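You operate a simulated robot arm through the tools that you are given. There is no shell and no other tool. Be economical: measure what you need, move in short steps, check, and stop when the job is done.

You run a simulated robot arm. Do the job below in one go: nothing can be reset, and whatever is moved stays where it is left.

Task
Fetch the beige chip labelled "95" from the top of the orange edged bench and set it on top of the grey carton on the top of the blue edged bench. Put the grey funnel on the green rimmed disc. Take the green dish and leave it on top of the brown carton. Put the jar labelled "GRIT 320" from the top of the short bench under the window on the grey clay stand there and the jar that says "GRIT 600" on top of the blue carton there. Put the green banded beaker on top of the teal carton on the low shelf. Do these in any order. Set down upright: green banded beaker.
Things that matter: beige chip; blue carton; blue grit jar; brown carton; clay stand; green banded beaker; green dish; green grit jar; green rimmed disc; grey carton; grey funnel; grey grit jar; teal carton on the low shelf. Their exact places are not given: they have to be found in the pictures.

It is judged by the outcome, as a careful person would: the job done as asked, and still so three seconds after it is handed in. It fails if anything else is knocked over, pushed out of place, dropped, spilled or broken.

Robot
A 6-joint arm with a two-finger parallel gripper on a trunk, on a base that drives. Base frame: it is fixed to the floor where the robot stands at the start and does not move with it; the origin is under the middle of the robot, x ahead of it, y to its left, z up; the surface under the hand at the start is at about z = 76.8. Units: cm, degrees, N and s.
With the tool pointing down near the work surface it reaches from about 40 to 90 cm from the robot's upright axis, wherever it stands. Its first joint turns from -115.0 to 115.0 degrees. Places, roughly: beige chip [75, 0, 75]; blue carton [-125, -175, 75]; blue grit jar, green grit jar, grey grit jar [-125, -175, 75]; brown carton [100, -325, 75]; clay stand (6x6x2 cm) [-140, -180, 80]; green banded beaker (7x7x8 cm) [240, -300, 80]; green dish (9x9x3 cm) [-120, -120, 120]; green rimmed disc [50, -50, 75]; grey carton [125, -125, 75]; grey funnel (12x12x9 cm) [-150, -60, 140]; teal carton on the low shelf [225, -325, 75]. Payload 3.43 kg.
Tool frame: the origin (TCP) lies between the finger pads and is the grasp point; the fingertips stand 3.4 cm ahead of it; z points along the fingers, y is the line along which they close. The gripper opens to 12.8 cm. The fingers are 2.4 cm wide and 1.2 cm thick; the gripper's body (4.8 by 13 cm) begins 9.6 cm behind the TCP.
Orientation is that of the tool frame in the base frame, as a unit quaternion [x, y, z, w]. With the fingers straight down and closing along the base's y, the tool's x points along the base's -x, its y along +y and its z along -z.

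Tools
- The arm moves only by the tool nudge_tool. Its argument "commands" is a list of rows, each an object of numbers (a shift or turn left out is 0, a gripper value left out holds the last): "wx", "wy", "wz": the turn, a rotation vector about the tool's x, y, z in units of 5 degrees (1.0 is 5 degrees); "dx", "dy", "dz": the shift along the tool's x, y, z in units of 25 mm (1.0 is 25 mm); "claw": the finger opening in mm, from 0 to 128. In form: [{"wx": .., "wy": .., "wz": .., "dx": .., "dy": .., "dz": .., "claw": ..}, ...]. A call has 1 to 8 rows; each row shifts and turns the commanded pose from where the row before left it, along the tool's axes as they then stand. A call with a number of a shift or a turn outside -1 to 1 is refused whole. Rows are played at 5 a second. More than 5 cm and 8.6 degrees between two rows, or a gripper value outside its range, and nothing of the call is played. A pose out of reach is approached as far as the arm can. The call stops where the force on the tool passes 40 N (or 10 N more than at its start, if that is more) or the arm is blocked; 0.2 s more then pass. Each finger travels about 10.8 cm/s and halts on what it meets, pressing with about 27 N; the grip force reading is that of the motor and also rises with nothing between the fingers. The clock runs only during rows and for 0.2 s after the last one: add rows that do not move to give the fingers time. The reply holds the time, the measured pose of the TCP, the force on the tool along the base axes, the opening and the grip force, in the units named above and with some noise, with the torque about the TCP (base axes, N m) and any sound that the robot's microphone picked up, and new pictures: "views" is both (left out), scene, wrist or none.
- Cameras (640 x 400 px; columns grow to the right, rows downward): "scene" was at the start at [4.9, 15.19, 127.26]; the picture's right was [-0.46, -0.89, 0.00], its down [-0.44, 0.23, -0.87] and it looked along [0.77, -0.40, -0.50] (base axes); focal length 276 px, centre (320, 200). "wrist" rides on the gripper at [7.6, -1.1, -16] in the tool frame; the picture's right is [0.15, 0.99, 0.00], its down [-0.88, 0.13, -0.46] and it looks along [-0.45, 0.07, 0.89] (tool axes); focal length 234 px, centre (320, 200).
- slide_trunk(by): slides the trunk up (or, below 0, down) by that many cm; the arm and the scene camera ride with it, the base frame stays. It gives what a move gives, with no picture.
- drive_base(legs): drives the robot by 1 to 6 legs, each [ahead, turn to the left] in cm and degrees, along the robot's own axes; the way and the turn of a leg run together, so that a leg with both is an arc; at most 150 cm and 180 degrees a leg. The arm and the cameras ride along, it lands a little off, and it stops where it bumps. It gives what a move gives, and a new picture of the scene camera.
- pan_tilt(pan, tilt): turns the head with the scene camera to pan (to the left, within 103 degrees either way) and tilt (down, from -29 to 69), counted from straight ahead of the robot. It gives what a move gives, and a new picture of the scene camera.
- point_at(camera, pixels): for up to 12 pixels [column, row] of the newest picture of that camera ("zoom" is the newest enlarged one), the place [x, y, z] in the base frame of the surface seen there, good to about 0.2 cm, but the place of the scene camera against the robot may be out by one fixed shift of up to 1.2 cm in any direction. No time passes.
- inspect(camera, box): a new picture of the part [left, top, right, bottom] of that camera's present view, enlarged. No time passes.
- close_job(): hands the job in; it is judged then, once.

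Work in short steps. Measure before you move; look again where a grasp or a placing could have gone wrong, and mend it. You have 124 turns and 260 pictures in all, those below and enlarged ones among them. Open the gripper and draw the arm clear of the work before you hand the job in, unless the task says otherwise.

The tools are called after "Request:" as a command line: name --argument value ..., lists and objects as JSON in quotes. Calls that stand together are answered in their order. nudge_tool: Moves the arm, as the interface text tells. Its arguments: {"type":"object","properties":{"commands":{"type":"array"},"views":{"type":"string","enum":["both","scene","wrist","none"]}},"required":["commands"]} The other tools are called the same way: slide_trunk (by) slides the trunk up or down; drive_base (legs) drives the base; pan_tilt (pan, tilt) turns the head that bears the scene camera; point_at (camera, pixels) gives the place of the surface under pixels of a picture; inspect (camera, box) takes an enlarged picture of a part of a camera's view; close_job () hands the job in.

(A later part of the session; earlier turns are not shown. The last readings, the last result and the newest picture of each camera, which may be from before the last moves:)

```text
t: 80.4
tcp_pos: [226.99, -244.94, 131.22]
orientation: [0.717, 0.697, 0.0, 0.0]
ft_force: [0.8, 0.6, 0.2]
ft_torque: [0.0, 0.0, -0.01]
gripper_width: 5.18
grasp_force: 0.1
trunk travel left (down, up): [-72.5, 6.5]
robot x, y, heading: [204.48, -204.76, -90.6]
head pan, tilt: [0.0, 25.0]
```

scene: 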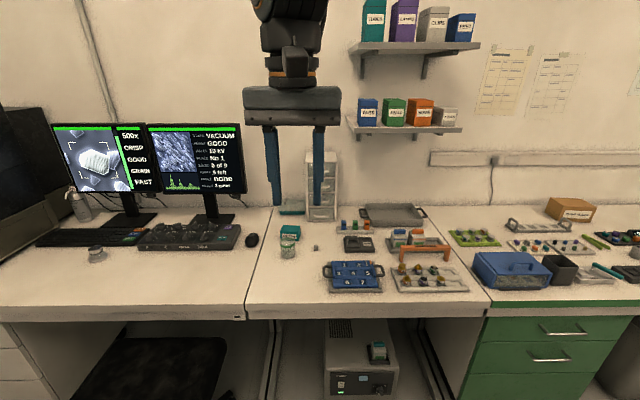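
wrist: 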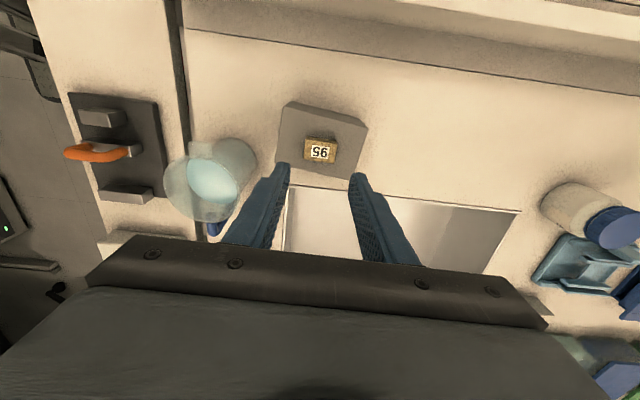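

Which is the teal carton on a "low shelf"? I enlarge the desk rear and the wall shelves.

Request:
inspect --camera "scene" --box '[250, 140, 410, 290]'

Request:
inspect --camera "scene" --box '[340, 0, 490, 145]'

Request:
inspect --camera "scene" --box '[300, 300, 440, 400]'

Request:
point_at --camera "scene" --pixels '[[288, 243], [288, 257], [290, 228], [290, 236], [292, 209], [320, 215], [378, 343], [395, 112], [365, 112], [405, 130], [572, 205], [268, 270]]'

```text
2.67 times, centred on (330, 215) of scene
```

zoom: 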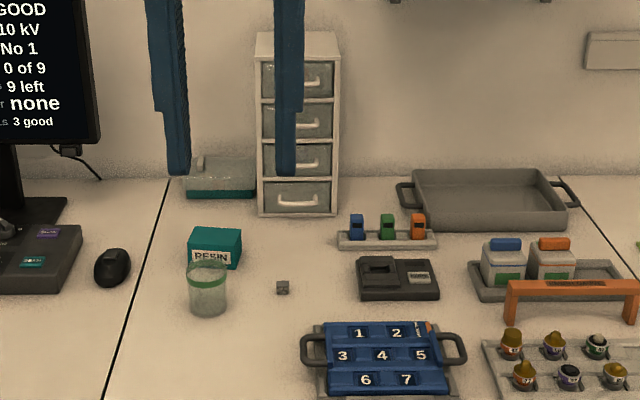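

```text
2.76 times, centred on (415, 72) of scene
```

zoom: 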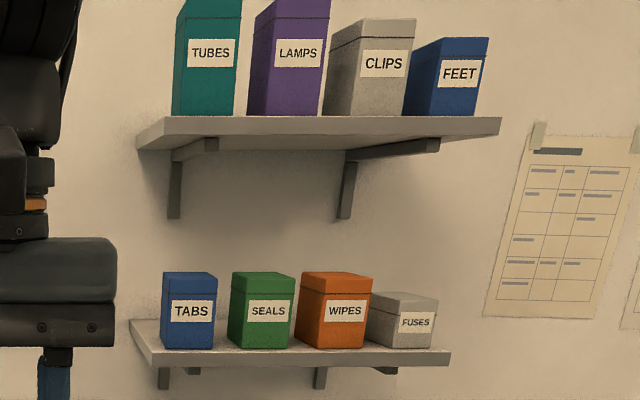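

```text
4.00 times, centred on (370, 350) of scene
```

zoom: 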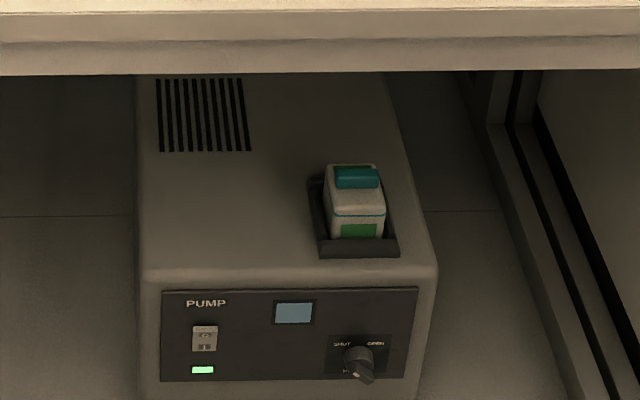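

```text
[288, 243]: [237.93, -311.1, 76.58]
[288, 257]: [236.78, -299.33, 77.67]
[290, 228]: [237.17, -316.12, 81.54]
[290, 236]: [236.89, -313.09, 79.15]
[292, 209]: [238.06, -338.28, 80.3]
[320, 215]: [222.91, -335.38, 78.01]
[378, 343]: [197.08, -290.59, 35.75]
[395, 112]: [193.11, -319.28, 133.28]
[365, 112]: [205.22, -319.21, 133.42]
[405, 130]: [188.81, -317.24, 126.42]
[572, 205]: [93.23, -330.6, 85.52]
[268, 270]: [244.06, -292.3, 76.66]
```

The "RESIN" carton at ≈(237,-315) matches the rough place. I drive 33 cm ahead, lower the trunk, and look with the wrist camera.

Request:
drive_base --legs '[[33, 0]]'

Request:
slide_trunk --by -20

Request:
nudge_tool --commands '[{"dy": 0.3, "claw": 120}, {}, {}]' --views "both"

```text
t: 82.5
tcp_pos: [226.52, -277.97, 131.2]
orientation: [0.718, 0.696, -0.001, 0.001]
ft_force: [-0.2, -0.3, -0.2]
ft_torque: [-0.01, 0.03, 0.02]
gripper_width: 5.2
grasp_force: 0.1
trunk travel left (down, up): [-72.5, 6.5]
robot x, y, heading: [203.76, -238.12, -90.6]
head pan, tilt: [0.0, 25.0]
```

scene: 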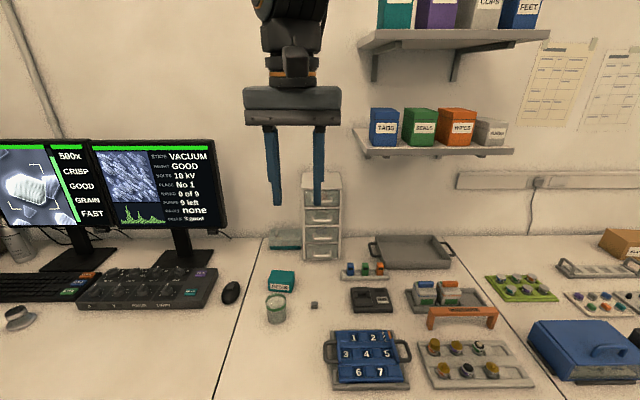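

```text
t: 84.7
tcp_pos: [226.62, -278.02, 111.23]
orientation: [0.718, 0.696, 0.0, 0.0]
ft_force: [0.1, -0.6, 0.3]
ft_torque: [-0.01, 0.02, -0.01]
gripper_width: 5.22
grasp_force: 0.1
trunk travel left (down, up): [-52.5, 26.5]
robot x, y, heading: [203.93, -238.01, -90.9]
head pan, tilt: [0.0, 25.0]
```

```text
t: 85.5
tcp_pos: [227.31, -277.92, 111.32]
orientation: [0.717, 0.697, 0.0, -0.001]
ft_force: [-1.1, -0.9, 0.0]
ft_torque: [-0.02, 0.0, 0.02]
gripper_width: 12.01
grasp_force: 0.0
trunk travel left (down, up): [-52.5, 26.5]
robot x, y, heading: [204.1, -238.24, -90.8]
head pan, tilt: [0.0, 25.0]
```

scene: 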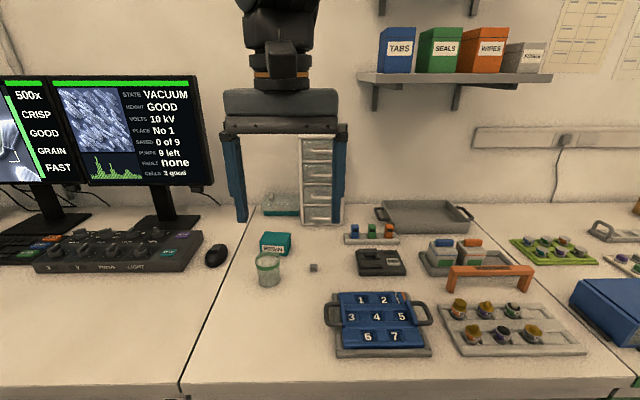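
wrist: 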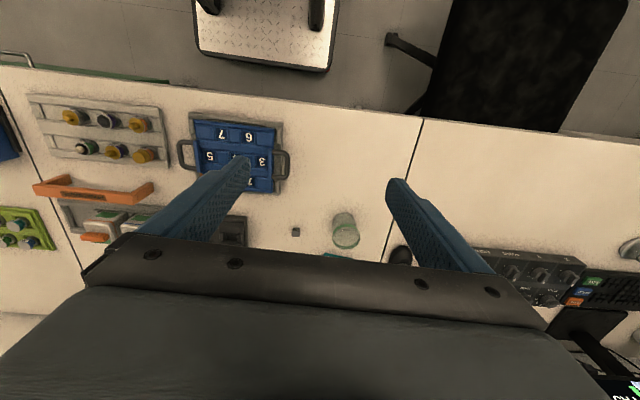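

Beaker appears at (345,230) in the wrist view. I move the hand forward to see beaker and carton.

Request:
point_at --camera "wrist" --pixels '[[345, 217], [333, 236], [358, 236], [345, 246], [335, 256]]'

Request:
nudge_tool --commands '[{"dx": -0.8, "dy": 0.6}, {"dx": -0.8, "dy": 0.6}, {"dx": -0.8, "dy": 0.6}, {"dx": -0.8, "dy": 0.6}, {"dx": -0.8, "dy": 0.6}, {"dx": -0.8, "dy": 0.6}]' --views "wrist"

```text
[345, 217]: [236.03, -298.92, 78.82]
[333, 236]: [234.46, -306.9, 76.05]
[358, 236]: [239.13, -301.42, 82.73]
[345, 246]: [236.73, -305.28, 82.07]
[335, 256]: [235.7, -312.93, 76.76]
```

```text
t: 86.9
tcp_pos: [236.05, -290.21, 111.32]
orientation: [0.717, 0.697, -0.001, 0.0]
ft_force: [-0.4, 0.2, -0.2]
ft_torque: [-0.04, -0.01, -0.01]
gripper_width: 12.01
grasp_force: 0.0
trunk travel left (down, up): [-52.5, 26.5]
robot x, y, heading: [203.47, -237.93, -90.7]
head pan, tilt: [0.0, 25.0]
```

wrist: 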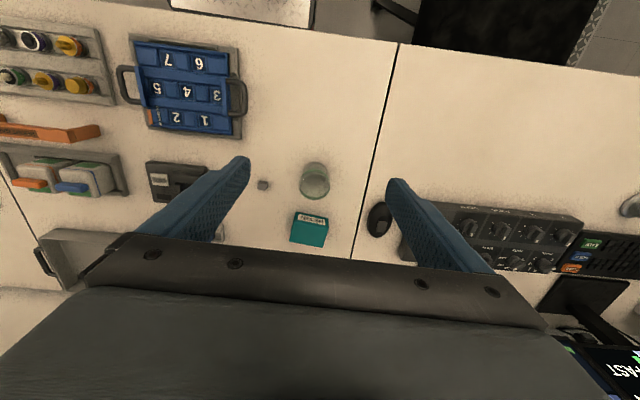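

Both are visible now; I enlarge and measure beaker rim and carton corners.

Request:
inspect --camera "wrist" --box '[270, 150, 350, 260]'

Request:
point_at --camera "wrist" --pixels '[[314, 180], [302, 183], [326, 183], [314, 196], [314, 165], [310, 232], [297, 222], [326, 226], [322, 245], [291, 241]]'

```text
3.64 times, centred on (310, 205) of wrist
```

zoom: 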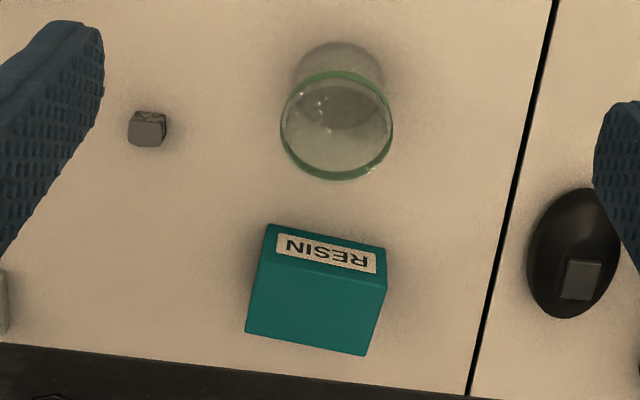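

```text
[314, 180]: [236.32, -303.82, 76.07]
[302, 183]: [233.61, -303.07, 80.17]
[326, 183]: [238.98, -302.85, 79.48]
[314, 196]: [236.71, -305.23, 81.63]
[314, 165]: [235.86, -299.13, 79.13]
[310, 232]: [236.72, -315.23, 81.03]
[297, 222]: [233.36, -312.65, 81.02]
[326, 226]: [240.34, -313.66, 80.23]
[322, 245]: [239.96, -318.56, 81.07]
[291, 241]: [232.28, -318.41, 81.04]
```

Beaker centre ≈ (236.4,-302.2), rim ≈84; carton top centre (236.3,-315.6,81.0). I move above the beaker and descend.

Request:
nudge_tool --commands '[{"dx": -0.8, "dy": 0.05, "claw": 100}, {"dx": -0.8, "dy": 0.05}, {"dx": -0.8, "dy": 0.05}, {"dx": -0.8, "dy": 0.05}, {"dx": -0.8, "dy": 0.05}, {"dx": -0.8}, {"dz": 1}, {"dz": 1}]' --views "none"

Request:
nudge_tool --commands '[{"dz": 1}, {"dz": 1}, {"dz": 1}, {"dz": 1}, {"dz": 1}, {"dz": 1}]' --views "both"

```text
t: 88.7
tcp_pos: [236.37, -302.34, 106.2]
orientation: [0.717, 0.697, 0.001, 0.0]
ft_force: [0.5, -0.1, -0.3]
ft_torque: [-0.02, 0.01, 0.01]
gripper_width: 9.99
grasp_force: 0.1
trunk travel left (down, up): [-52.5, 26.5]
robot x, y, heading: [203.82, -237.98, -90.3]
head pan, tilt: [0.0, 25.0]
```

```text
t: 90.1
tcp_pos: [236.06, -302.27, 91.27]
orientation: [0.718, 0.696, -0.001, 0.0]
ft_force: [-0.4, -0.6, -0.1]
ft_torque: [-0.01, -0.02, 0.02]
gripper_width: 10.01
grasp_force: 0.0
trunk travel left (down, up): [-52.5, 26.5]
robot x, y, heading: [203.79, -237.94, -90.6]
head pan, tilt: [0.0, 25.0]
```

scene: 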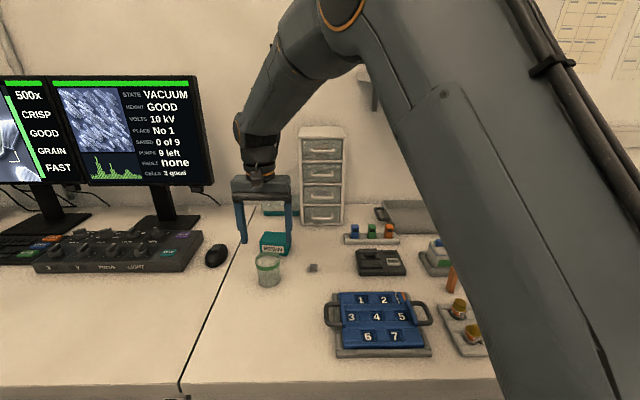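
wrist: 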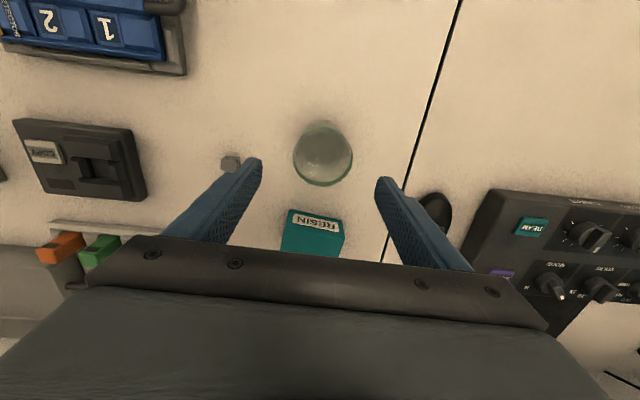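

The small cube at (231,162) seems near the left finger's path; I measure it, the mouse and the beaker.

Request:
point_at --camera "wrist" --pixels '[[233, 158], [238, 165], [425, 205], [322, 130], [322, 184], [296, 155], [350, 155]]'

```text
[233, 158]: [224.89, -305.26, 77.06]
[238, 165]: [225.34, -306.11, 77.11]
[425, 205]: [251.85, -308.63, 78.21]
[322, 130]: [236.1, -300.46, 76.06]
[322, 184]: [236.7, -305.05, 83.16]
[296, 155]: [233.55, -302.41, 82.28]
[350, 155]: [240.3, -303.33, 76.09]
```

All clear. Descend to z≈81, close gently on the beaker.

Request:
nudge_tool --commands '[{"dz": 1, "dy": 0.18}, {"dz": 1}, {"dz": 1}, {"dz": 1}, {"claw": 75}, {"claw": 60}, {"claw": 55}, {"claw": 55}]' --views "both"

```text
t: 91.9
tcp_pos: [236.62, -302.25, 81.46]
orientation: [0.717, 0.697, 0.001, 0.0]
ft_force: [0.3, 0.1, 0.6]
ft_torque: [0.01, 0.0, 0.01]
gripper_width: 6.21
grasp_force: 27.4
trunk travel left (down, up): [-52.5, 26.5]
robot x, y, heading: [203.56, -237.84, -90.5]
head pan, tilt: [0.0, 25.0]
```

scene: 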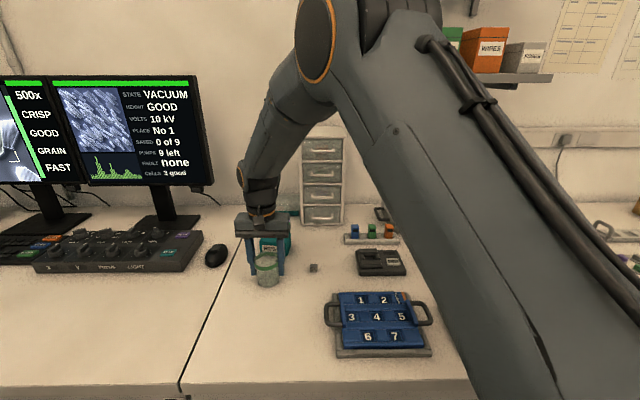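
wrist: 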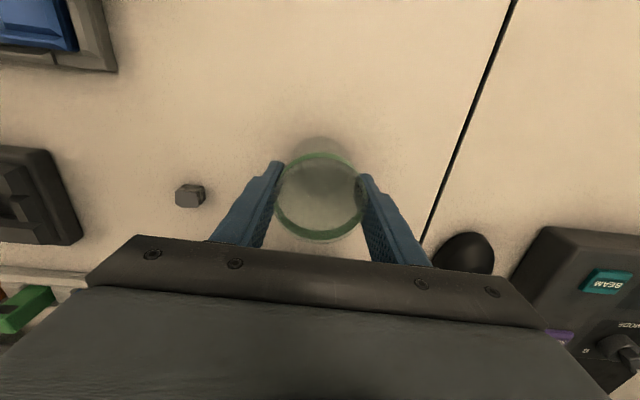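

Gripped (6.2 cm). Lift 10 cm and move 13.4 cm toward the wall over the carton.

Request:
nudge_tool --commands '[{"dz": -1}, {"dz": -1}, {"dz": -1}, {"dz": -1}]' --views "none"

Request:
nudge_tool --commands '[{"dx": -0.89}, {"dx": -0.89}, {"dx": -0.89}, {"dx": -0.89}, {"dx": -0.89}, {"dx": -0.89}]' --views "both"

```text
t: 92.9
tcp_pos: [236.66, -302.42, 91.39]
orientation: [0.718, 0.696, 0.0, 0.0]
ft_force: [0.1, -0.5, -0.9]
ft_torque: [0.02, 0.02, -0.01]
gripper_width: 6.22
grasp_force: 27.0
trunk travel left (down, up): [-52.5, 26.5]
robot x, y, heading: [203.85, -237.83, -90.6]
head pan, tilt: [0.0, 25.0]
```

```text
t: 94.3
tcp_pos: [236.2, -315.59, 91.31]
orientation: [0.718, 0.696, -0.001, 0.001]
ft_force: [0.4, 0.1, -1.3]
ft_torque: [-0.01, -0.01, 0.01]
gripper_width: 6.19
grasp_force: 27.2
trunk travel left (down, up): [-52.5, 26.5]
robot x, y, heading: [204.08, -238.07, -91.0]
head pan, tilt: [0.0, 25.0]
```

scene: 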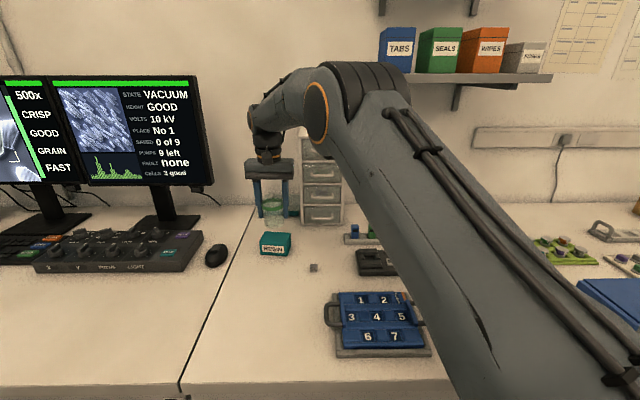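
wrist: 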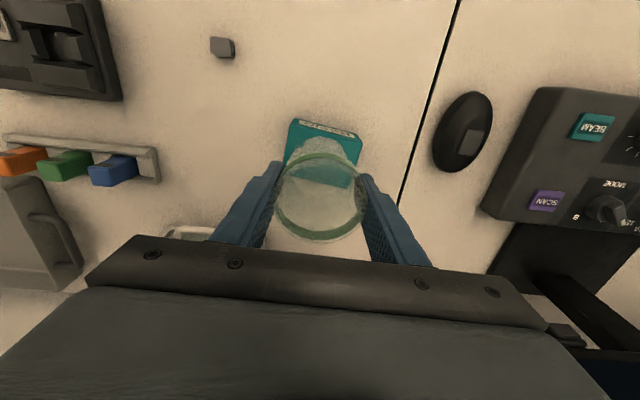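

Aligned above the carton. Lower 4.7 cm and watch the force.

Request:
nudge_tool --commands '[{"dz": 0.6}, {"dz": 0.6}, {"dz": 0.4}, {"dz": 0.28}]' --views "wrist"

```text
t: 95.3
tcp_pos: [236.18, -315.56, 86.66]
orientation: [0.718, 0.697, -0.001, 0.001]
ft_force: [-0.2, 0.8, -0.3]
ft_torque: [-0.02, 0.0, -0.02]
gripper_width: 6.19
grasp_force: 27.3
trunk travel left (down, up): [-52.5, 26.5]
robot x, y, heading: [204.12, -237.55, -90.6]
head pan, tilt: [0.0, 25.0]
```

wrist: 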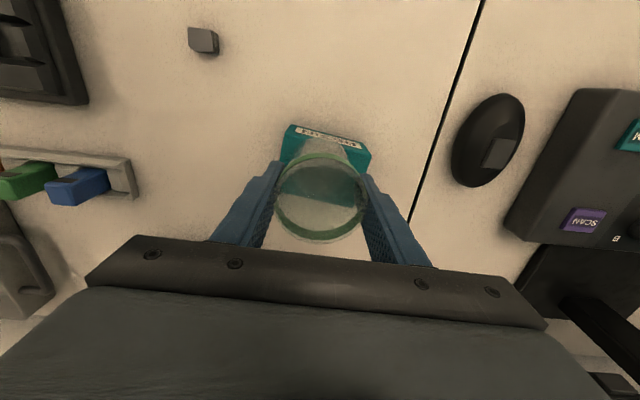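

Last 2 mm, then open and rise.

Request:
nudge_tool --commands '[{"dz": 0.09}, {}, {"claw": 70}, {"claw": 90}, {"claw": 95}, {"dz": -1}, {"dz": -1}, {"dz": -1}]' --views "both"

```text
t: 97.1
tcp_pos: [236.32, -315.51, 93.64]
orientation: [0.718, 0.697, -0.001, 0.001]
ft_force: [-0.4, -0.8, -0.4]
ft_torque: [0.03, 0.02, 0.03]
gripper_width: 9.48
grasp_force: 0.0
trunk travel left (down, up): [-52.5, 26.5]
robot x, y, heading: [203.81, -238.05, -90.6]
head pan, tilt: [0.0, 25.0]
```

scene: 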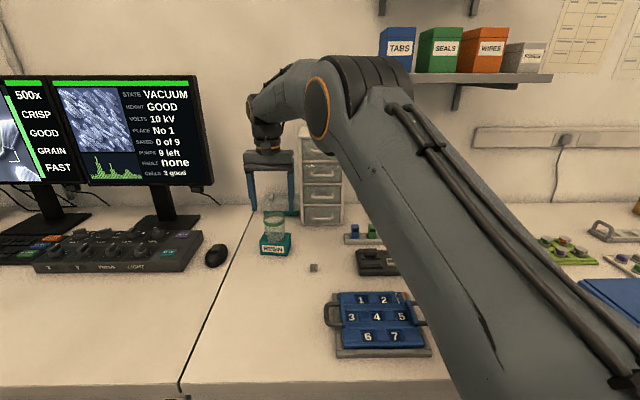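
wrist: 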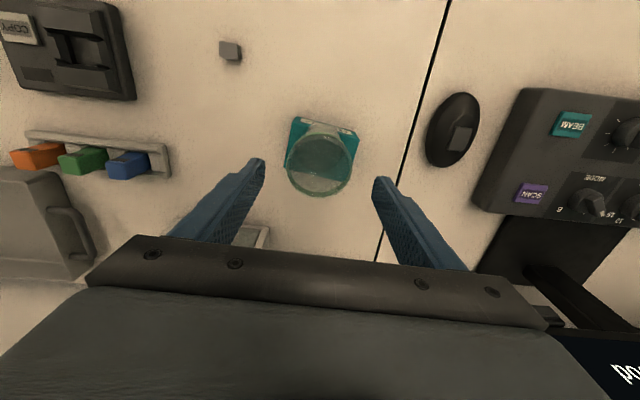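

The beaker stands on the carton. I raise and retract the arm toward the robot.

Request:
nudge_tool --commands '[{"dz": -1}, {"dz": -1}, {"dz": -1}, {"dz": -1, "dx": 1}, {"dz": -1, "dx": 1}, {"dz": -1, "dx": 1}, {"dz": -1, "dx": 1}, {"dx": 1, "dy": -0.8}]' --views "none"

Request:
nudge_tool --commands '[{"dx": 1, "dy": -1}, {"dx": 1, "dy": -1}, {"dx": 1, "dy": -1}, {"dx": 1, "dy": -1}, {"dx": 1, "dy": -1}, {"dx": 1, "dy": -1}, {"dx": 1, "dy": -1}, {"dx": 0.5, "dy": -1}]' --views "none"

Request:
drive_base --legs '[[-33, 0], [0, -89.5]]'

```text
t: 98.9
tcp_pos: [234.66, -303.05, 111.24]
orientation: [0.717, 0.697, 0.0, 0.0]
ft_force: [0.8, -0.6, -0.8]
ft_torque: [0.02, 0.03, -0.02]
gripper_width: 9.47
grasp_force: 0.0
trunk travel left (down, up): [-52.5, 26.5]
robot x, y, heading: [204.29, -237.88, -90.9]
head pan, tilt: [0.0, 25.0]
```

```text
t: 100.7
tcp_pos: [215.07, -283.77, 111.19]
orientation: [0.717, 0.697, -0.001, 0.0]
ft_force: [0.6, -0.2, 0.1]
ft_torque: [0.04, -0.01, 0.0]
gripper_width: 9.52
grasp_force: 0.0
trunk travel left (down, up): [-52.5, 26.5]
robot x, y, heading: [204.05, -237.78, -90.9]
head pan, tilt: [0.0, 25.0]
```

```text
t: 106.6
tcp_pos: [159.04, -218.24, 111.33]
orientation: [1.0, 0.011, 0.0, 0.0]
ft_force: [-0.4, 0.5, 0.2]
ft_torque: [0.0, 0.01, 0.03]
gripper_width: 9.5
grasp_force: 0.0
trunk travel left (down, up): [-52.5, 26.5]
robot x, y, heading: [204.34, -204.54, -177.9]
head pan, tilt: [0.0, 25.0]
```

scene: 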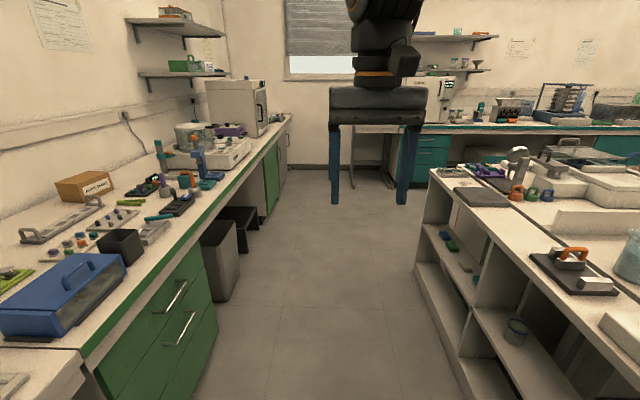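

The island's end has open low shelves with a jar and teal things. I enlarge to see whether they matter.

Request:
inspect --camera "scene" --box '[410, 200, 570, 380]'

Request:
point_at --camera "scene" --pixels '[[517, 330], [448, 240], [476, 280], [470, 268]]'

Request:
inspect --camera "scene" --box '[30, 120, 240, 280]'

```text
2.22 times, centred on (490, 290) of scene
```

zoom: 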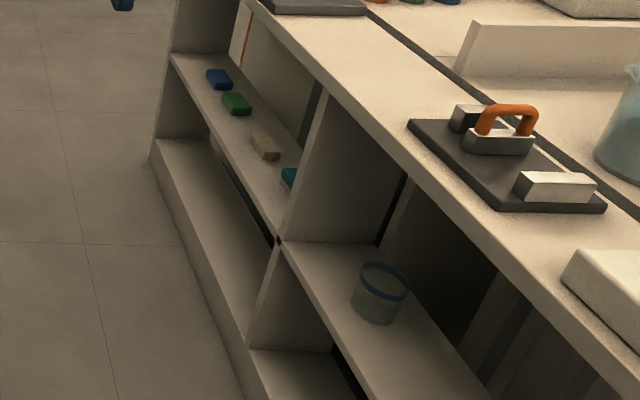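

```text
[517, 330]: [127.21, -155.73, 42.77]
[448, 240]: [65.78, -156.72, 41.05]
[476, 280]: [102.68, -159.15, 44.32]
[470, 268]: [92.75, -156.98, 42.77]
```

```text
2.50 times, centred on (135, 200) of scene
```

zoom: 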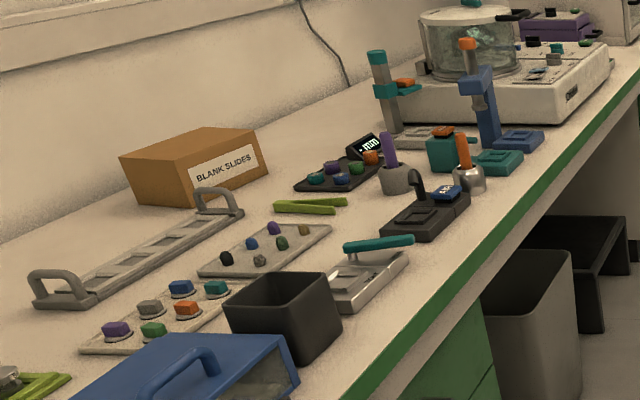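

A teal item is on the island's low shelf too, but far from the stated rough place. Before going on I lower the camera and look beneath the desk for another "low shelf".

Request:
slide_trunk --by -50

Request:
pan_tilt --pan 100 --tilt 10

Request:
pan_tilt --pan -60 --tilt 15

Request:
inspect --camera "scene" --box '[160, 100, 480, 300]'

```text
refused: -50 is not a number from -40 to 40
```

```text
t: 108.4
tcp_pos: [158.99, -218.36, 111.16]
orientation: [1.0, 0.011, 0.0, 0.0]
ft_force: [0.4, -0.2, 0.3]
ft_torque: [0.02, 0.0, -0.02]
gripper_width: 9.49
grasp_force: 0.2
trunk travel left (down, up): [-52.5, 26.5]
robot x, y, heading: [204.43, -205.02, -177.7]
head pan, tilt: [100.0, 10.0]
```

scene: 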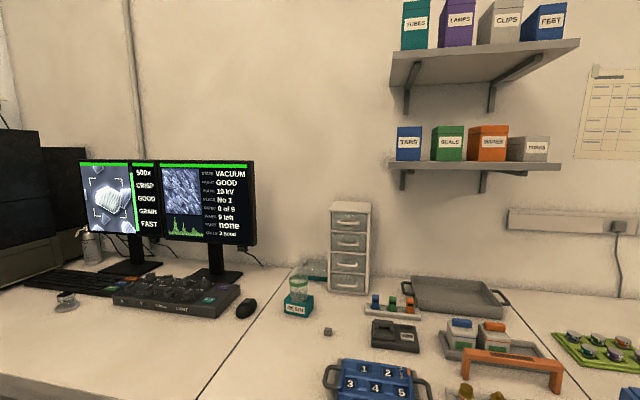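

```text
t: 110.8
tcp_pos: [159.03, -218.27, 111.31]
orientation: [1.0, 0.011, 0.0, 0.0]
ft_force: [0.2, -0.1, -0.3]
ft_torque: [0.0, 0.02, 0.01]
gripper_width: 9.52
grasp_force: 0.0
trunk travel left (down, up): [-52.5, 26.5]
robot x, y, heading: [204.25, -204.85, -177.9]
head pan, tilt: [-60.0, 15.0]
```

scene: 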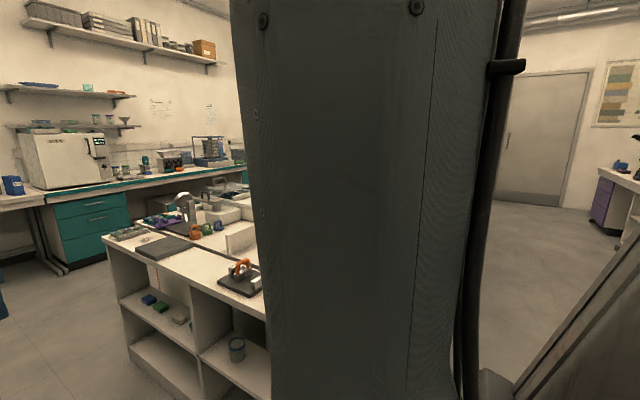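

```text
2.00 times, centred on (320, 200) of scene
```

zoom: 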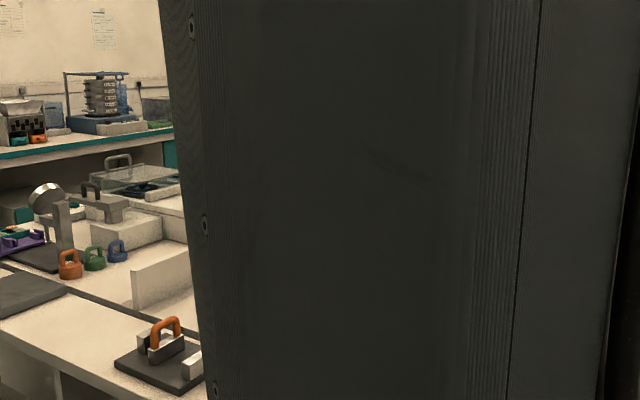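

I lower the trunk by 40 and look under the desk once.

Request:
slide_trunk --by -40

Request:
pan_tilt --pan 95 --tilt 20

Request:
pan_tilt --pan -30 --tilt 15

Request:
inspect --camera "scene" --box '[220, 140, 460, 300]'

```text
t: 114.7
tcp_pos: [155.88, -218.48, 71.29]
orientation: [1.0, 0.011, 0.001, -0.001]
ft_force: [1.0, 0.0, 0.0]
ft_torque: [-0.02, -0.03, -0.02]
gripper_width: 9.48
grasp_force: 0.0
trunk travel left (down, up): [-12.5, 66.5]
robot x, y, heading: [204.47, -204.84, -177.6]
head pan, tilt: [-60.0, 15.0]
```

```text
t: 117.1
tcp_pos: [155.86, -218.41, 71.21]
orientation: [1.0, 0.011, 0.001, -0.001]
ft_force: [0.1, -0.5, -0.3]
ft_torque: [0.02, -0.01, 0.0]
gripper_width: 9.49
grasp_force: 0.2
trunk travel left (down, up): [-12.5, 66.5]
robot x, y, heading: [204.4, -204.79, -177.7]
head pan, tilt: [95.0, 20.0]
```

scene: 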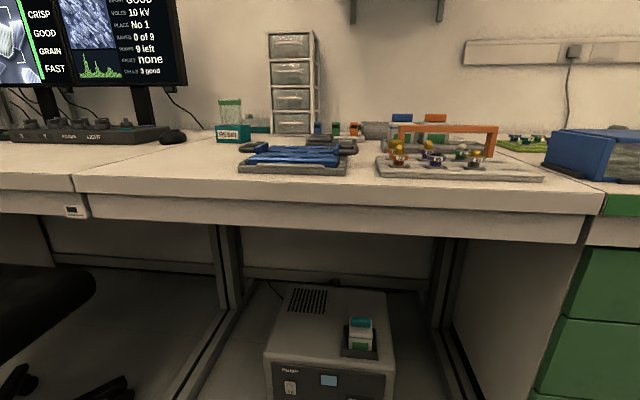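

```text
t: 119.1
tcp_pos: [155.83, -218.43, 71.28]
orientation: [1.0, 0.012, 0.001, -0.001]
ft_force: [0.2, 0.7, -0.4]
ft_torque: [-0.02, 0.01, -0.02]
gripper_width: 9.5
grasp_force: 0.1
trunk travel left (down, up): [-12.5, 66.5]
robot x, y, heading: [204.65, -204.54, -177.6]
head pan, tilt: [-30.0, 15.0]
```

scene: 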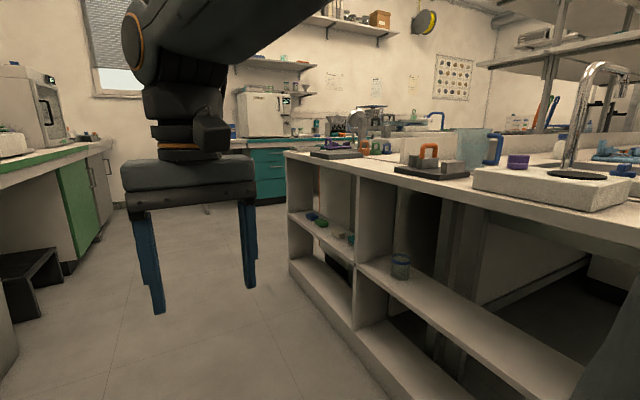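

```text
2.50 times, centred on (340, 220) of scene
```

zoom: 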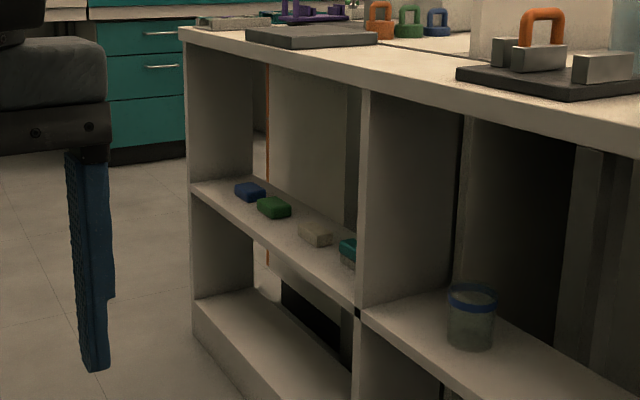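

No shelf beneath the desk, and the island shelf's teal piece is a tiny thing, so RESIN stands. I raise the trunk and drive west toward the window bench.

Request:
slide_trunk --by 40

Request:
drive_base --legs '[[0, -4], [150, 0], [95, 0]]'

Request:
pan_tilt --pan 0 --tilt 20

```text
t: 122.9
tcp_pos: [155.82, -218.43, 111.21]
orientation: [1.0, 0.011, 0.0, -0.002]
ft_force: [1.3, -0.7, -0.3]
ft_torque: [0.0, 0.01, -0.01]
gripper_width: 9.48
grasp_force: 0.1
trunk travel left (down, up): [-52.5, 26.5]
robot x, y, heading: [204.36, -204.27, -177.5]
head pan, tilt: [-30.0, 15.0]
```

```text
t: 135.3
tcp_pos: [-88.05, -206.47, 111.19]
orientation: [1.0, -0.027, 0.001, -0.001]
ft_force: [0.1, 1.0, 0.7]
ft_torque: [0.02, 0.0, -0.03]
gripper_width: 9.5
grasp_force: 0.0
trunk travel left (down, up): [-52.5, 26.5]
robot x, y, heading: [-38.81, -196.52, 177.8]
head pan, tilt: [-30.0, 15.0]
```

scene: 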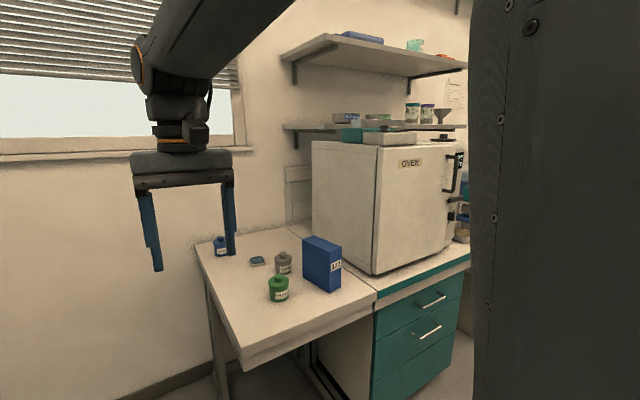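

```text
t: 136.2
tcp_pos: [-88.0, -206.62, 111.25]
orientation: [1.0, -0.028, 0.002, -0.001]
ft_force: [0.3, 0.1, -0.9]
ft_torque: [-0.04, 0.02, -0.02]
gripper_width: 9.52
grasp_force: 0.0
trunk travel left (down, up): [-52.5, 26.5]
robot x, y, heading: [-38.4, -196.65, 177.7]
head pan, tilt: [0.0, 20.0]
```

scene: 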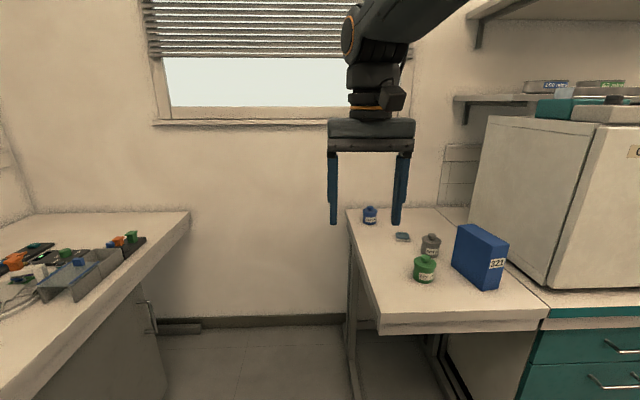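

The jars, clay stand and blue carton are visible. I enlarge and measure.

Request:
inspect --camera "scene" --box '[350, 190, 520, 310]'

Request:
point_at --camera "scene" --pixels '[[370, 209], [402, 236], [432, 238], [425, 260], [480, 235], [462, 227], [502, 240], [490, 262], [365, 270], [385, 325], [470, 285], [350, 212]]'

```text
3.33 times, centred on (435, 250) of scene
```

zoom: 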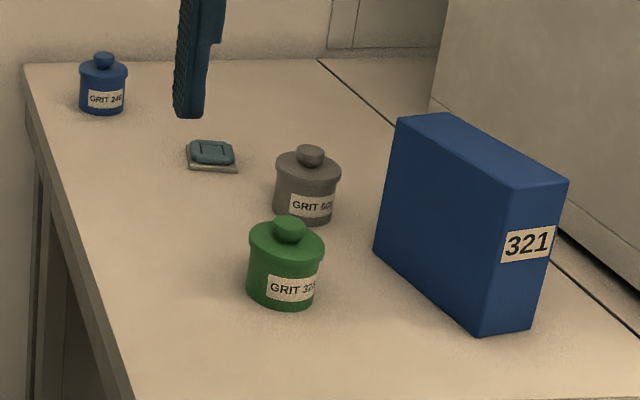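

```text
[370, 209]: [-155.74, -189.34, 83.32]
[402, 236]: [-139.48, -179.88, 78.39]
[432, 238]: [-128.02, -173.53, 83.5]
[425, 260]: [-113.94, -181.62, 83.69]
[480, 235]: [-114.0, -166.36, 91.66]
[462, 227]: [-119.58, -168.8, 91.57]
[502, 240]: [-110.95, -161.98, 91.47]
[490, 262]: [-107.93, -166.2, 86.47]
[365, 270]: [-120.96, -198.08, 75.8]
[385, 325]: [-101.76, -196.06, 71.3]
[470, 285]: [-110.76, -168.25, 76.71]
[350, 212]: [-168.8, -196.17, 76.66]
```

Green = GRIT 320, grey = GRIT 600. I drive 26 cm ahead to bring them within reach.

Request:
drive_base --legs '[[26, 0]]'

Request:
nudge_tool --commands '[{"dy": -0.6, "dx": 0.5, "claw": 110}, {"dy": -1, "dx": 0.5}, {"dy": -1, "dx": 0.5}, {"dy": -1, "dx": 0.5}, {"dy": -1}]' --views "both"

```text
t: 138.1
tcp_pos: [-113.9, -205.72, 111.24]
orientation: [1.0, -0.026, 0.001, -0.001]
ft_force: [0.7, 0.0, 0.3]
ft_torque: [0.02, -0.02, 0.0]
gripper_width: 9.53
grasp_force: 0.0
trunk travel left (down, up): [-52.5, 26.5]
robot x, y, heading: [-64.65, -195.84, 177.9]
head pan, tilt: [0.0, 20.0]
```

scene: 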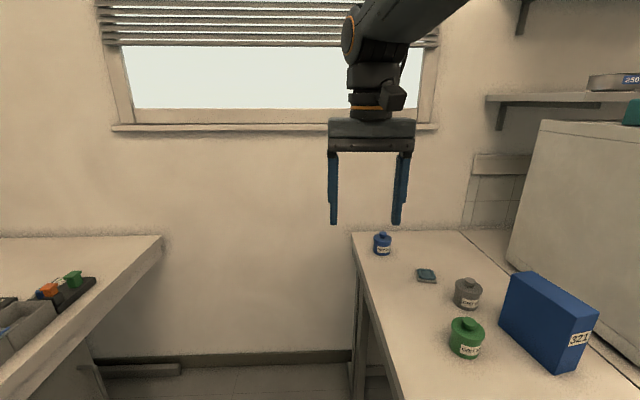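

```text
t: 139.3
tcp_pos: [-108.48, -194.31, 111.28]
orientation: [1.0, -0.028, 0.001, -0.001]
ft_force: [0.0, 0.0, 1.1]
ft_torque: [0.03, -0.02, -0.01]
gripper_width: 11.02
grasp_force: 0.1
trunk travel left (down, up): [-52.5, 26.5]
robot x, y, heading: [-64.7, -195.08, 177.9]
head pan, tilt: [0.0, 20.0]
```

scene: 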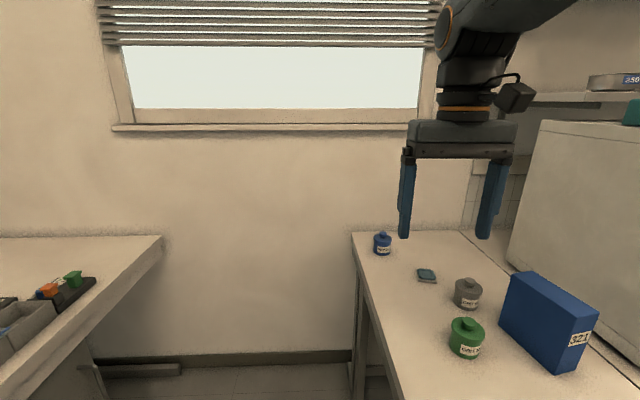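
wrist: 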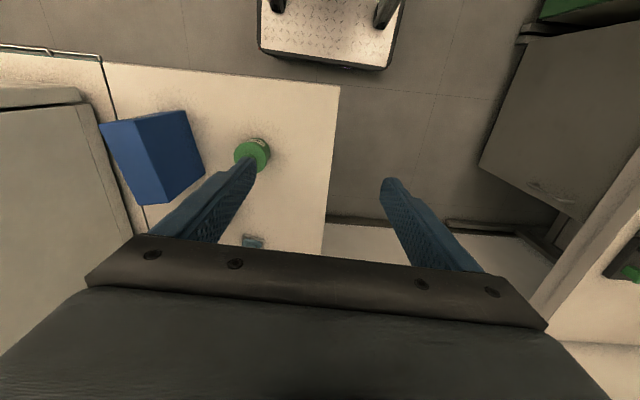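

Move the hand further over the jars for a better wrist view.

Request:
nudge_tool --commands '[{"dy": -0.8, "dx": -0.6}, {"dy": -0.8, "dx": -0.6}, {"dy": -0.8, "dx": -0.6}, {"dy": -0.8, "dx": -0.6}, {"dy": -0.8, "dx": -0.6}, {"dx": -0.6}]' --views "wrist"

Request:
inspect --camera "wrist" --box '[160, 80, 400, 270]'

```text
t: 140.7
tcp_pos: [-116.68, -183.86, 111.35]
orientation: [1.0, -0.027, 0.001, -0.001]
ft_force: [0.2, 1.0, 0.9]
ft_torque: [0.01, 0.04, -0.03]
gripper_width: 11.02
grasp_force: 0.1
trunk travel left (down, up): [-52.5, 26.5]
robot x, y, heading: [-64.68, -195.62, 177.8]
head pan, tilt: [0.0, 20.0]
```

wrist: 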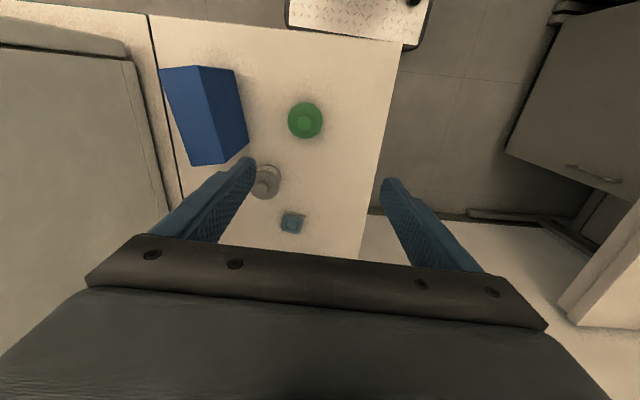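

```text
2.11 times, centred on (280, 175) of wrist
```

zoom: 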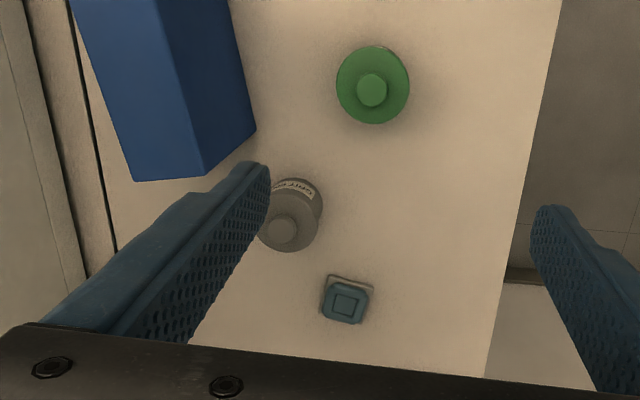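

I measure jars, stand and carton top with the wrist camera.

Request:
point_at --camera "wrist" --pixels '[[306, 118], [290, 118], [321, 118], [306, 103], [268, 185], [290, 222], [304, 228], [282, 228], [293, 213], [165, 70], [198, 68], [221, 162], [192, 163]]'

```text
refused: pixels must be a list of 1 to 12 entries
```

Repeating with 12 pixels.

Request:
point_at --camera "wrist" --pixels '[[306, 118], [290, 118], [321, 118], [306, 103], [268, 185], [290, 222], [300, 230], [282, 228], [165, 70], [198, 68], [221, 162], [192, 163]]'

```text
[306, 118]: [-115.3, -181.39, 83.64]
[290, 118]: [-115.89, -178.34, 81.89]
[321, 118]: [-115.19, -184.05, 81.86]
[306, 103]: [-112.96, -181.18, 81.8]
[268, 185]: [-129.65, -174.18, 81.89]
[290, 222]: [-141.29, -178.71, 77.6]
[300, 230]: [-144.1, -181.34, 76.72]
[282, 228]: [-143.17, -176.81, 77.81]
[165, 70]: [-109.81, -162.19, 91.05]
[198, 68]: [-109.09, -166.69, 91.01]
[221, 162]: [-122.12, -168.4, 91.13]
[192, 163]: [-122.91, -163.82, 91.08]
```

Green jar centre (-115.4,-181.3), lid top 81.9. I position above and descend partway.

Request:
nudge_tool --commands '[{"dx": 0.228, "dy": -0.525, "claw": 95}, {"dx": 0.228, "dy": -0.525}, {"dz": 1}, {"dz": 1}, {"dz": 1}, {"dz": 1}, {"dz": 1}, {"dz": 1}]' --views "none"

Request:
nudge_tool --commands '[{"dz": 1}, {"dz": 1}]' --views "wrist"

```text
t: 142.5
tcp_pos: [-115.19, -181.31, 96.42]
orientation: [1.0, -0.028, 0.001, -0.001]
ft_force: [0.2, 0.2, 0.4]
ft_torque: [0.0, 0.05, 0.01]
gripper_width: 9.48
grasp_force: 0.0
trunk travel left (down, up): [-52.5, 26.5]
robot x, y, heading: [-64.54, -195.41, 178.0]
head pan, tilt: [0.0, 20.0]
```

```text
t: 143.1
tcp_pos: [-115.36, -181.51, 91.44]
orientation: [1.0, -0.027, 0.0, -0.001]
ft_force: [-0.3, -0.8, 0.3]
ft_torque: [-0.01, 0.03, 0.0]
gripper_width: 9.51
grasp_force: 0.0
trunk travel left (down, up): [-52.5, 26.5]
robot x, y, heading: [-64.87, -195.5, 177.9]
head pan, tilt: [0.0, 20.0]
```

wrist: 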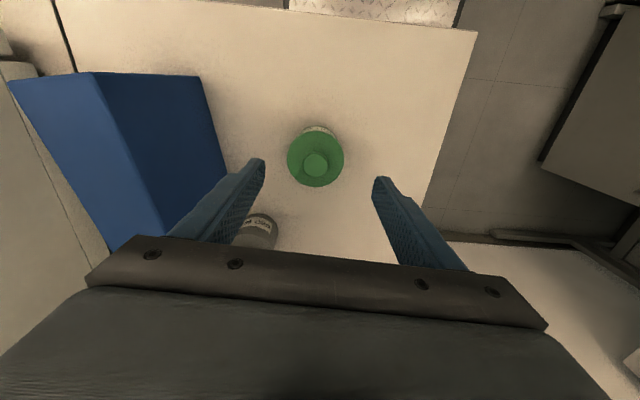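

Centred. Descend 11 cm and close.

Request:
nudge_tool --commands '[{"dz": 1}, {"dz": 1}, {"dz": 1}, {"dz": 1}, {"dz": 0.36, "claw": 75}, {"claw": 50}, {"claw": 45}, {"claw": 45}]' --views "wrist"

Request:
nudge_tool --commands '[{"dz": -1}, {"dz": -1}, {"dz": -1}, {"dz": -1}, {"dz": -1}, {"dz": -1}]' --views "both"

```text
t: 144.9
tcp_pos: [-115.45, -181.31, 80.48]
orientation: [1.0, -0.027, 0.001, -0.001]
ft_force: [-0.6, 0.2, -0.3]
ft_torque: [0.03, -0.01, -0.01]
gripper_width: 6.28
grasp_force: 26.6
trunk travel left (down, up): [-52.5, 26.5]
robot x, y, heading: [-64.44, -195.78, 177.8]
head pan, tilt: [0.0, 20.0]
```

wrist: 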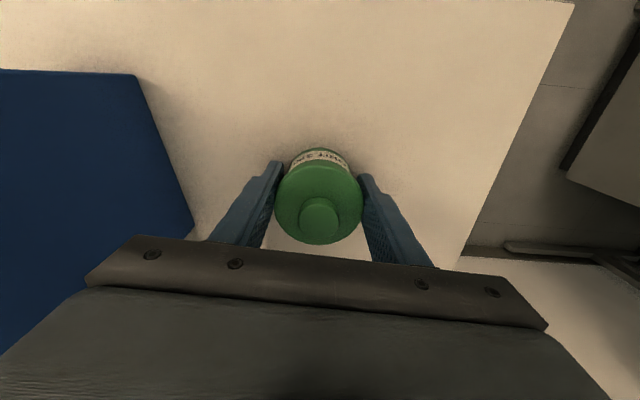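

```text
t: 146.3
tcp_pos: [-115.37, -181.39, 95.47]
orientation: [1.0, -0.028, 0.002, -0.001]
ft_force: [-0.8, 0.8, -1.8]
ft_torque: [-0.01, -0.01, 0.0]
gripper_width: 6.35
grasp_force: 26.8
trunk travel left (down, up): [-52.5, 26.5]
robot x, y, heading: [-64.37, -195.76, 177.9]
head pan, tilt: [0.0, 20.0]
```

scene: 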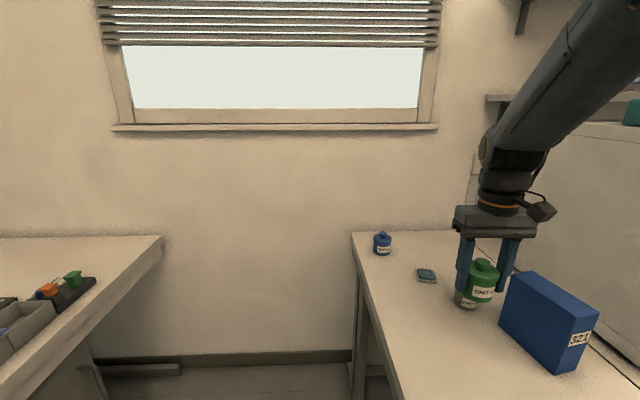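
wrist: 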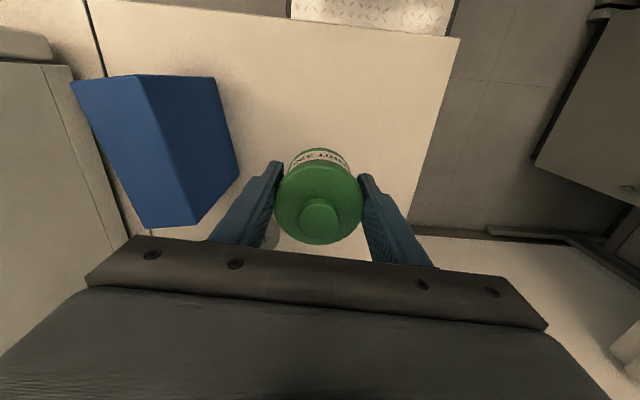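

Holding the jar. I measure the stand's outline precisely in a scene enlargement, with the carton as calibration.

Request:
inspect --camera "scene" --box '[405, 255, 465, 295]'

Request:
point_at --camera "scene" --pixels '[[427, 275], [420, 270], [433, 271], [436, 281], [420, 281], [515, 276], [540, 273], [597, 318], [572, 332]]'

```text
10.00 times, centred on (435, 275) of scene
```

zoom: 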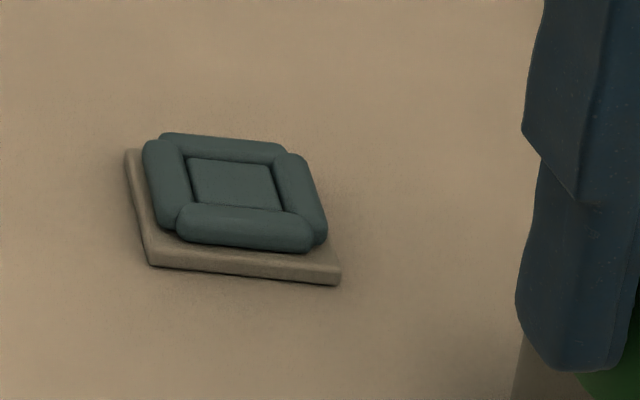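

```text
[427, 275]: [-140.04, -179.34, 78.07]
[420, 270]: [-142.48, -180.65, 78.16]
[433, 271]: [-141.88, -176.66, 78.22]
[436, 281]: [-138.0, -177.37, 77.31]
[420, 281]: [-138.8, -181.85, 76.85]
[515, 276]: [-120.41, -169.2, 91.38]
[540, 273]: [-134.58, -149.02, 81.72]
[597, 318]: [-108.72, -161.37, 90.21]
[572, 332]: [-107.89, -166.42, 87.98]
```

I move beside the stand (not over it) to get an accurate wrist view of it.

Request:
nudge_tool --commands '[{"dx": -1, "dy": 0.4}, {"dx": -1, "dy": 0.4}, {"dx": -1, "dy": 0.4}, {"dx": -1, "dy": 0.4}, {"dx": -1, "dy": 0.4}, {"dx": -1, "dy": 0.4}, {"dx": -1, "dy": 0.4}, {"dx": -1, "dy": 0.4}]' --views "none"

Request:
nudge_tool --commands '[{"dx": -0.75, "dy": 0.3}, {"dx": -0.75, "dy": 0.3}, {"dx": -0.75}, {"dz": 0.5}]' --views "wrist"

```text
t: 148.1
tcp_pos: [-135.87, -188.13, 95.29]
orientation: [1.0, -0.027, 0.001, 0.0]
ft_force: [0.6, -0.1, -1.6]
ft_torque: [-0.04, 0.02, 0.03]
gripper_width: 6.31
grasp_force: 27.3
trunk travel left (down, up): [-52.5, 26.5]
robot x, y, heading: [-64.42, -195.66, 178.0]
head pan, tilt: [0.0, 20.0]
```

```text
t: 149.1
tcp_pos: [-141.49, -189.47, 93.95]
orientation: [1.0, -0.027, 0.0, 0.0]
ft_force: [0.4, -0.3, -2.4]
ft_torque: [0.0, 0.01, -0.01]
gripper_width: 6.28
grasp_force: 27.5
trunk travel left (down, up): [-52.5, 26.5]
robot x, y, heading: [-64.52, -195.81, 178.0]
head pan, tilt: [0.0, 20.0]
```

wrist: 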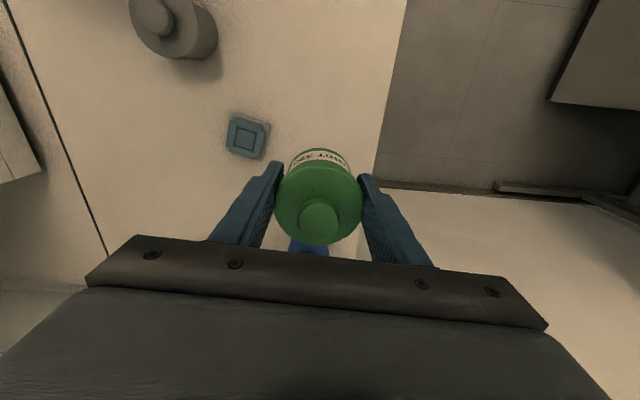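

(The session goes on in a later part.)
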